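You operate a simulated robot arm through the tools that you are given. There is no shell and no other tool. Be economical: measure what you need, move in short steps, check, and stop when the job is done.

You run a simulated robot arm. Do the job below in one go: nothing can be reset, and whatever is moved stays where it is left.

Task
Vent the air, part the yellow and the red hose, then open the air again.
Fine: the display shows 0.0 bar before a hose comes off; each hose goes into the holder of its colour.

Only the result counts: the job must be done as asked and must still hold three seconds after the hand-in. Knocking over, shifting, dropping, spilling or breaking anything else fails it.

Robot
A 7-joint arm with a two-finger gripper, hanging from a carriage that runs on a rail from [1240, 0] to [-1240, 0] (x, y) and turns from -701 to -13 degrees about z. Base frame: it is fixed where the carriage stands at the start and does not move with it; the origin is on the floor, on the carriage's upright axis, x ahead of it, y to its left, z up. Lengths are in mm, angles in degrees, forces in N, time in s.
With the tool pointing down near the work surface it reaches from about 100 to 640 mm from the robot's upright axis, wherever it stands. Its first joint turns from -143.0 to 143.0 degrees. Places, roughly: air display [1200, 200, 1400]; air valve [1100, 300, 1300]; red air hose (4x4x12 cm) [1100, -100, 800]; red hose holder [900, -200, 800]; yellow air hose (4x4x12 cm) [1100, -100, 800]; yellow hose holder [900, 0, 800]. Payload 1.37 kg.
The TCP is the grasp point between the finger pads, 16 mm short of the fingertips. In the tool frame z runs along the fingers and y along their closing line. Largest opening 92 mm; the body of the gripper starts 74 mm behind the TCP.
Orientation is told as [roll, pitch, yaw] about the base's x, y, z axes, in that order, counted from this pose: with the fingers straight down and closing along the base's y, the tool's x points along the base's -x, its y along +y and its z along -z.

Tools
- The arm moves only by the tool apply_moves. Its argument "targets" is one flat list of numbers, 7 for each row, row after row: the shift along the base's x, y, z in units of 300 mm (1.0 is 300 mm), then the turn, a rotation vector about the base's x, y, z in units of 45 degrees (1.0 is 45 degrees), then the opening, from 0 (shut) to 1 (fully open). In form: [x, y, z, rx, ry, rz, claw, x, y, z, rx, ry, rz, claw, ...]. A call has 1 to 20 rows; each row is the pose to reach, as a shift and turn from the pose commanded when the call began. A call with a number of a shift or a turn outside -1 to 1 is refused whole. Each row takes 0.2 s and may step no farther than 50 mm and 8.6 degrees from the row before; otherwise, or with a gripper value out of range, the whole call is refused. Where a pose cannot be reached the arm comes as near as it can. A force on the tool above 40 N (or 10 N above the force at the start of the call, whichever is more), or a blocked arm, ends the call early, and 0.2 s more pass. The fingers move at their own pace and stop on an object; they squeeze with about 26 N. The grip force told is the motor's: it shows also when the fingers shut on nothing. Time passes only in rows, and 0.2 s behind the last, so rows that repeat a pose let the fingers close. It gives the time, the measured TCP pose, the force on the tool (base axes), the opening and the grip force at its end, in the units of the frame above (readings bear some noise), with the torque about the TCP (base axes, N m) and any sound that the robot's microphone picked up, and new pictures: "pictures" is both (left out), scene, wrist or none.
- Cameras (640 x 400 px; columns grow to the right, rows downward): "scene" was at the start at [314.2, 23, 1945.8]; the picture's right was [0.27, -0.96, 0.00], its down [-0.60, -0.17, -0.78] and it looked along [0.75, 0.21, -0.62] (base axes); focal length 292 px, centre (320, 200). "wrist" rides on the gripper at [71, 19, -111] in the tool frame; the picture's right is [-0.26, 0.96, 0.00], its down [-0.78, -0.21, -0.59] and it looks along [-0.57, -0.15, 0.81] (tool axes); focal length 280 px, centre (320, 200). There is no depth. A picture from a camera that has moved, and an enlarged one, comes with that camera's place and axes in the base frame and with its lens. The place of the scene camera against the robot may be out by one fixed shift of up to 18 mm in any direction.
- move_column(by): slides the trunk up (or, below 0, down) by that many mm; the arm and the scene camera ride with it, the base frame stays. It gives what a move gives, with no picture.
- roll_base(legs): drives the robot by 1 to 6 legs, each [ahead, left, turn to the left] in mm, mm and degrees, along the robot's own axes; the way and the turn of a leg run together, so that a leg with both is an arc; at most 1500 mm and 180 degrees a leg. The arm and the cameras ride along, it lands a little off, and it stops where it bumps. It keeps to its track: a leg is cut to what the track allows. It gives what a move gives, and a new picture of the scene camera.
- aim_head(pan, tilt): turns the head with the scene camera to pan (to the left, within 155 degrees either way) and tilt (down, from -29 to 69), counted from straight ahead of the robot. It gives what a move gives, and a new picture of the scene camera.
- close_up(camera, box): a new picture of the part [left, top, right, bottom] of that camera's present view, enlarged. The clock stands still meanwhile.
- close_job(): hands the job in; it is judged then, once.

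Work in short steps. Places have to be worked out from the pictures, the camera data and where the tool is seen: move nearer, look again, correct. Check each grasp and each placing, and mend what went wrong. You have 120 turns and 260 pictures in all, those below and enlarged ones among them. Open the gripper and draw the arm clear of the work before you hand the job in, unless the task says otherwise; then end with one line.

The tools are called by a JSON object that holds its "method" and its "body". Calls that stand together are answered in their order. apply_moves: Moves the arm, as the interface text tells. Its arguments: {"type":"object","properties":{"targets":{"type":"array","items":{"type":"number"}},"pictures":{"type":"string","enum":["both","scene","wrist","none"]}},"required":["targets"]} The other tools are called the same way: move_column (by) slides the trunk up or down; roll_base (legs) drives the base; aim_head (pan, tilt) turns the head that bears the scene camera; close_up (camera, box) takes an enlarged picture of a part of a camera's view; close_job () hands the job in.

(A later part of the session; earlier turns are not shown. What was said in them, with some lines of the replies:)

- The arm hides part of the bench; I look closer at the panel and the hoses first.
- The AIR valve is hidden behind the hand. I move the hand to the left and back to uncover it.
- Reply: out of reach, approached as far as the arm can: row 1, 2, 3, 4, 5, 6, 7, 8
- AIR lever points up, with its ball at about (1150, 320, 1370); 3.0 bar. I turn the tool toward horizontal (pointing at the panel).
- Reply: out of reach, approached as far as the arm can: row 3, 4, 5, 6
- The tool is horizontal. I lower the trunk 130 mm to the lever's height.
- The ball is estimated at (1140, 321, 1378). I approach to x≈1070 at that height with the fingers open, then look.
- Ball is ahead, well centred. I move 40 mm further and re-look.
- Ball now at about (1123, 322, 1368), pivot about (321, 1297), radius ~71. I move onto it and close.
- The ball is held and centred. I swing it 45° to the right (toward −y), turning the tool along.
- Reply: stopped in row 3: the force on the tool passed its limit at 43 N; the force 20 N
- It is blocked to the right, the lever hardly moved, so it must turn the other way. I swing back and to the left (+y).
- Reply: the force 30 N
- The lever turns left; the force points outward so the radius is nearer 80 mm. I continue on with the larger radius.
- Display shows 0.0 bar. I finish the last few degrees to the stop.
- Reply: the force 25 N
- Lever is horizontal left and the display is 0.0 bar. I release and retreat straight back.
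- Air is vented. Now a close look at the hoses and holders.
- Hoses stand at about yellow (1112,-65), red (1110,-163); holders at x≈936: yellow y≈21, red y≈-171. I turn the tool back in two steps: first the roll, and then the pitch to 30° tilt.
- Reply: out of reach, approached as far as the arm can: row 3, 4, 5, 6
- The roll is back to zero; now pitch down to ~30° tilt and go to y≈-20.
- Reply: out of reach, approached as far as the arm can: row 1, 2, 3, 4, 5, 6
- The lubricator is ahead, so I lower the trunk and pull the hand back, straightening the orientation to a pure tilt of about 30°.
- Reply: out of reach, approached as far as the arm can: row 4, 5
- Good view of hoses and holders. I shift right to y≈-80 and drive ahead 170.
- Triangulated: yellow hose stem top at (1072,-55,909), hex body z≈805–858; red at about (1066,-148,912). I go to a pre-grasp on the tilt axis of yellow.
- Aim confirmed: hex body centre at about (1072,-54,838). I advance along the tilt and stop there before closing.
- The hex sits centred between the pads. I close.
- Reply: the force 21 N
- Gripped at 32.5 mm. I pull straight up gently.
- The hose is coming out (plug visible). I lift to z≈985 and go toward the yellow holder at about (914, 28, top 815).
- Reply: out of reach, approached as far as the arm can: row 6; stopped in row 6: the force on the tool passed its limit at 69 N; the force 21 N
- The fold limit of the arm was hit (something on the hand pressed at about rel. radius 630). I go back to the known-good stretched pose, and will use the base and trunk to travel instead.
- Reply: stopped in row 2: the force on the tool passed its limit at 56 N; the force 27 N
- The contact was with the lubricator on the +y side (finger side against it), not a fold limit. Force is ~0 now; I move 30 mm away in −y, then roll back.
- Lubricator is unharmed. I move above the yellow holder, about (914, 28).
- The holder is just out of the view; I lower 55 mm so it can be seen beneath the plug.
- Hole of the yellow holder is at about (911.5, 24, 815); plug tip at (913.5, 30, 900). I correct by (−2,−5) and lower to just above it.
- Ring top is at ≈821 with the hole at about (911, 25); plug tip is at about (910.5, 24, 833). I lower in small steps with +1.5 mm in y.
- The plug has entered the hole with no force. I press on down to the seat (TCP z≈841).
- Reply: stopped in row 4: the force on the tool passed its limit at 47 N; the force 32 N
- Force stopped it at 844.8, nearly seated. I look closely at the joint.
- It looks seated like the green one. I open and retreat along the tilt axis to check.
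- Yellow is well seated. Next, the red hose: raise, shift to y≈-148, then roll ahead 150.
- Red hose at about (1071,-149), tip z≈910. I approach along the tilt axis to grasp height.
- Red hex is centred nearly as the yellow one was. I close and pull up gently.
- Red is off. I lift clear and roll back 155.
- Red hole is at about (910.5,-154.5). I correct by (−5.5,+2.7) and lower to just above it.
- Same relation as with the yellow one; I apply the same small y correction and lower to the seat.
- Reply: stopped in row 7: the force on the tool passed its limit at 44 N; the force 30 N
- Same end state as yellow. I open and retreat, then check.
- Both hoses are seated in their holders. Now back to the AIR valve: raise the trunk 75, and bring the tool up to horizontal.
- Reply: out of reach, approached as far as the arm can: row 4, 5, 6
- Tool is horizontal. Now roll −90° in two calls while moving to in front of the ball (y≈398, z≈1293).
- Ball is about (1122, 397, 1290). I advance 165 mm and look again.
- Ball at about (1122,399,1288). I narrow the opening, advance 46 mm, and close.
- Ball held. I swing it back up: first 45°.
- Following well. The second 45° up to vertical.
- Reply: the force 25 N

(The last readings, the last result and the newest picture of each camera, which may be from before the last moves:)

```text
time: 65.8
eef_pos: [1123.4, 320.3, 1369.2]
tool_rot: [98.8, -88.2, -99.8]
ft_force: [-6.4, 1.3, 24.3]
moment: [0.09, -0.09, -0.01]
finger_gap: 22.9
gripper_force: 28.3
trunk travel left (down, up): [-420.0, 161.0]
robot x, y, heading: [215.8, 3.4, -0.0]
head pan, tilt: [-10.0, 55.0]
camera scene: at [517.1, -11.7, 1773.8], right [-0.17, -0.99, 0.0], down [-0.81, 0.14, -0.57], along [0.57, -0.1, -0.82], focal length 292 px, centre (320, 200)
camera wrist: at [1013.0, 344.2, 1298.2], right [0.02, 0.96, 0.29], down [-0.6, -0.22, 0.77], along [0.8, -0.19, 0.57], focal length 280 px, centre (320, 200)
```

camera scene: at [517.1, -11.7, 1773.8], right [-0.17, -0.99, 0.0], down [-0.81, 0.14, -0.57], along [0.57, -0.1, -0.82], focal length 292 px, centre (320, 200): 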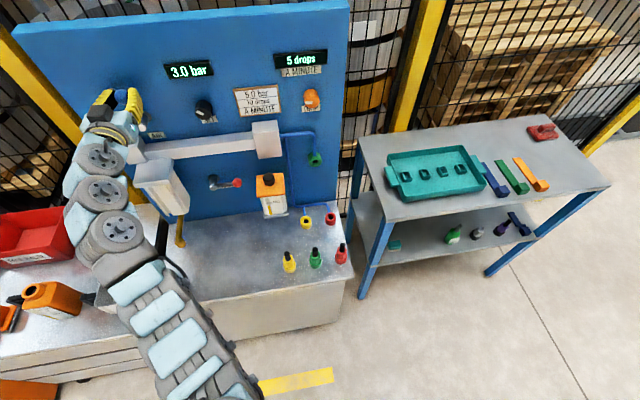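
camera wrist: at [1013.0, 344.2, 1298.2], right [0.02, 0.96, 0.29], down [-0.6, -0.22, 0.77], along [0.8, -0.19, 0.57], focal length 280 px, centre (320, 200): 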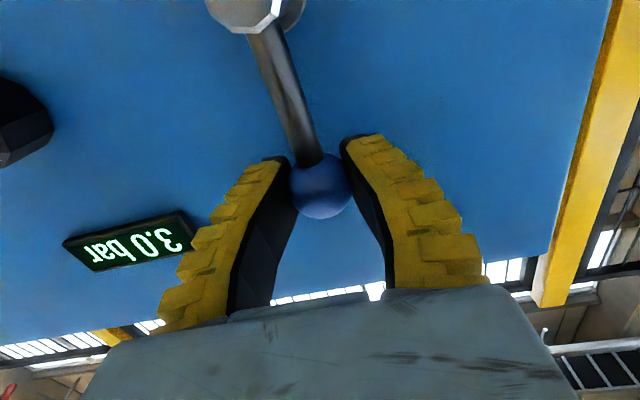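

The display is back to 3.0 bar with the lever up. I release and retreat straight back.

{"method": "apply_moves", "body": {"targets": [0, 0, 0, 0, 0, 0, 0.6, 0, 0, 0, 0, 0, 0, 0.6, -0.1, 0, 0, 0, 0, 0, 0.6, -0.25, 0, 0, 0, 0, 0, 0.6, -0.4, 0, 0, 0, 0, 0, 0.6, -0.55, 0, 0, 0, 0, 0, 0.6, -0.7, 0, 0, 0, 0, 0, 0.6], "pictures": "scene"}}

{"method": "close_up", "body": {"camera": "scene", "box": [80, 40, 360, 280]}}

```text
time: 67.3
eef_pos: [913.3, 321.0, 1365.4]
tool_rot: [89.2, -88.5, -90.2]
ft_force: [0.7, -0.5, 0.5]
moment: [-0.01, 0.01, 0.02]
finger_gap: 58.2
gripper_force: 1.6
trunk travel left (down, up): [-420.0, 161.0]
robot x, y, heading: [212.9, -0.1, 0.4]
head pan, tilt: [-10.0, 55.0]
camera scene: at [516.4, -12.3, 1773.1], right [-0.17, -0.99, 0.0], down [-0.81, 0.14, -0.57], along [0.57, -0.1, -0.82], focal length 292 px, centre (320, 200)
```

scene: 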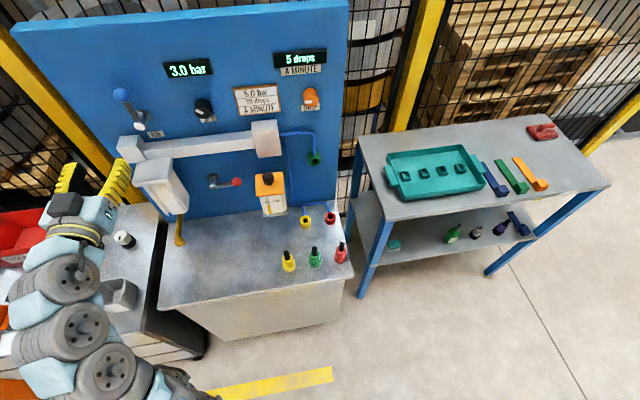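

```text
1.67 times, centred on (220, 160) of scene
camera zoom: at [516.4, -12.3, 1773.1], right [-0.17, -0.99, 0.0], down [-0.81, 0.14, -0.57], along [0.57, -0.1, -0.82], focal length 487 px, centre (487, 267)
```

zoom: 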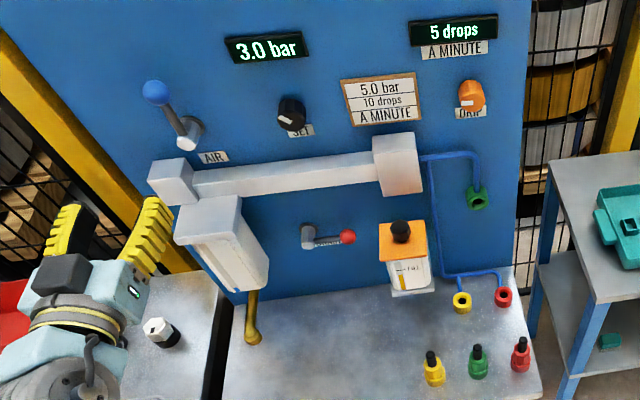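

Lever is up and the display shows 3.0 bar. Both hoses stand in their holders, and the arm is clear with the gripper open, so I hand in.

{"method": "close_job", "body": {}}

```text
The job is handed in.
```

I vented the air to 0.0 bar, moved the yellow and red hoses into the holders of their colour, and opened the air again; the display is back at 3.0 bar. While I carried the yellow hose, the gripper bumped the lubricator (forces up to 69 N); it looked undamaged and in place afterwards.
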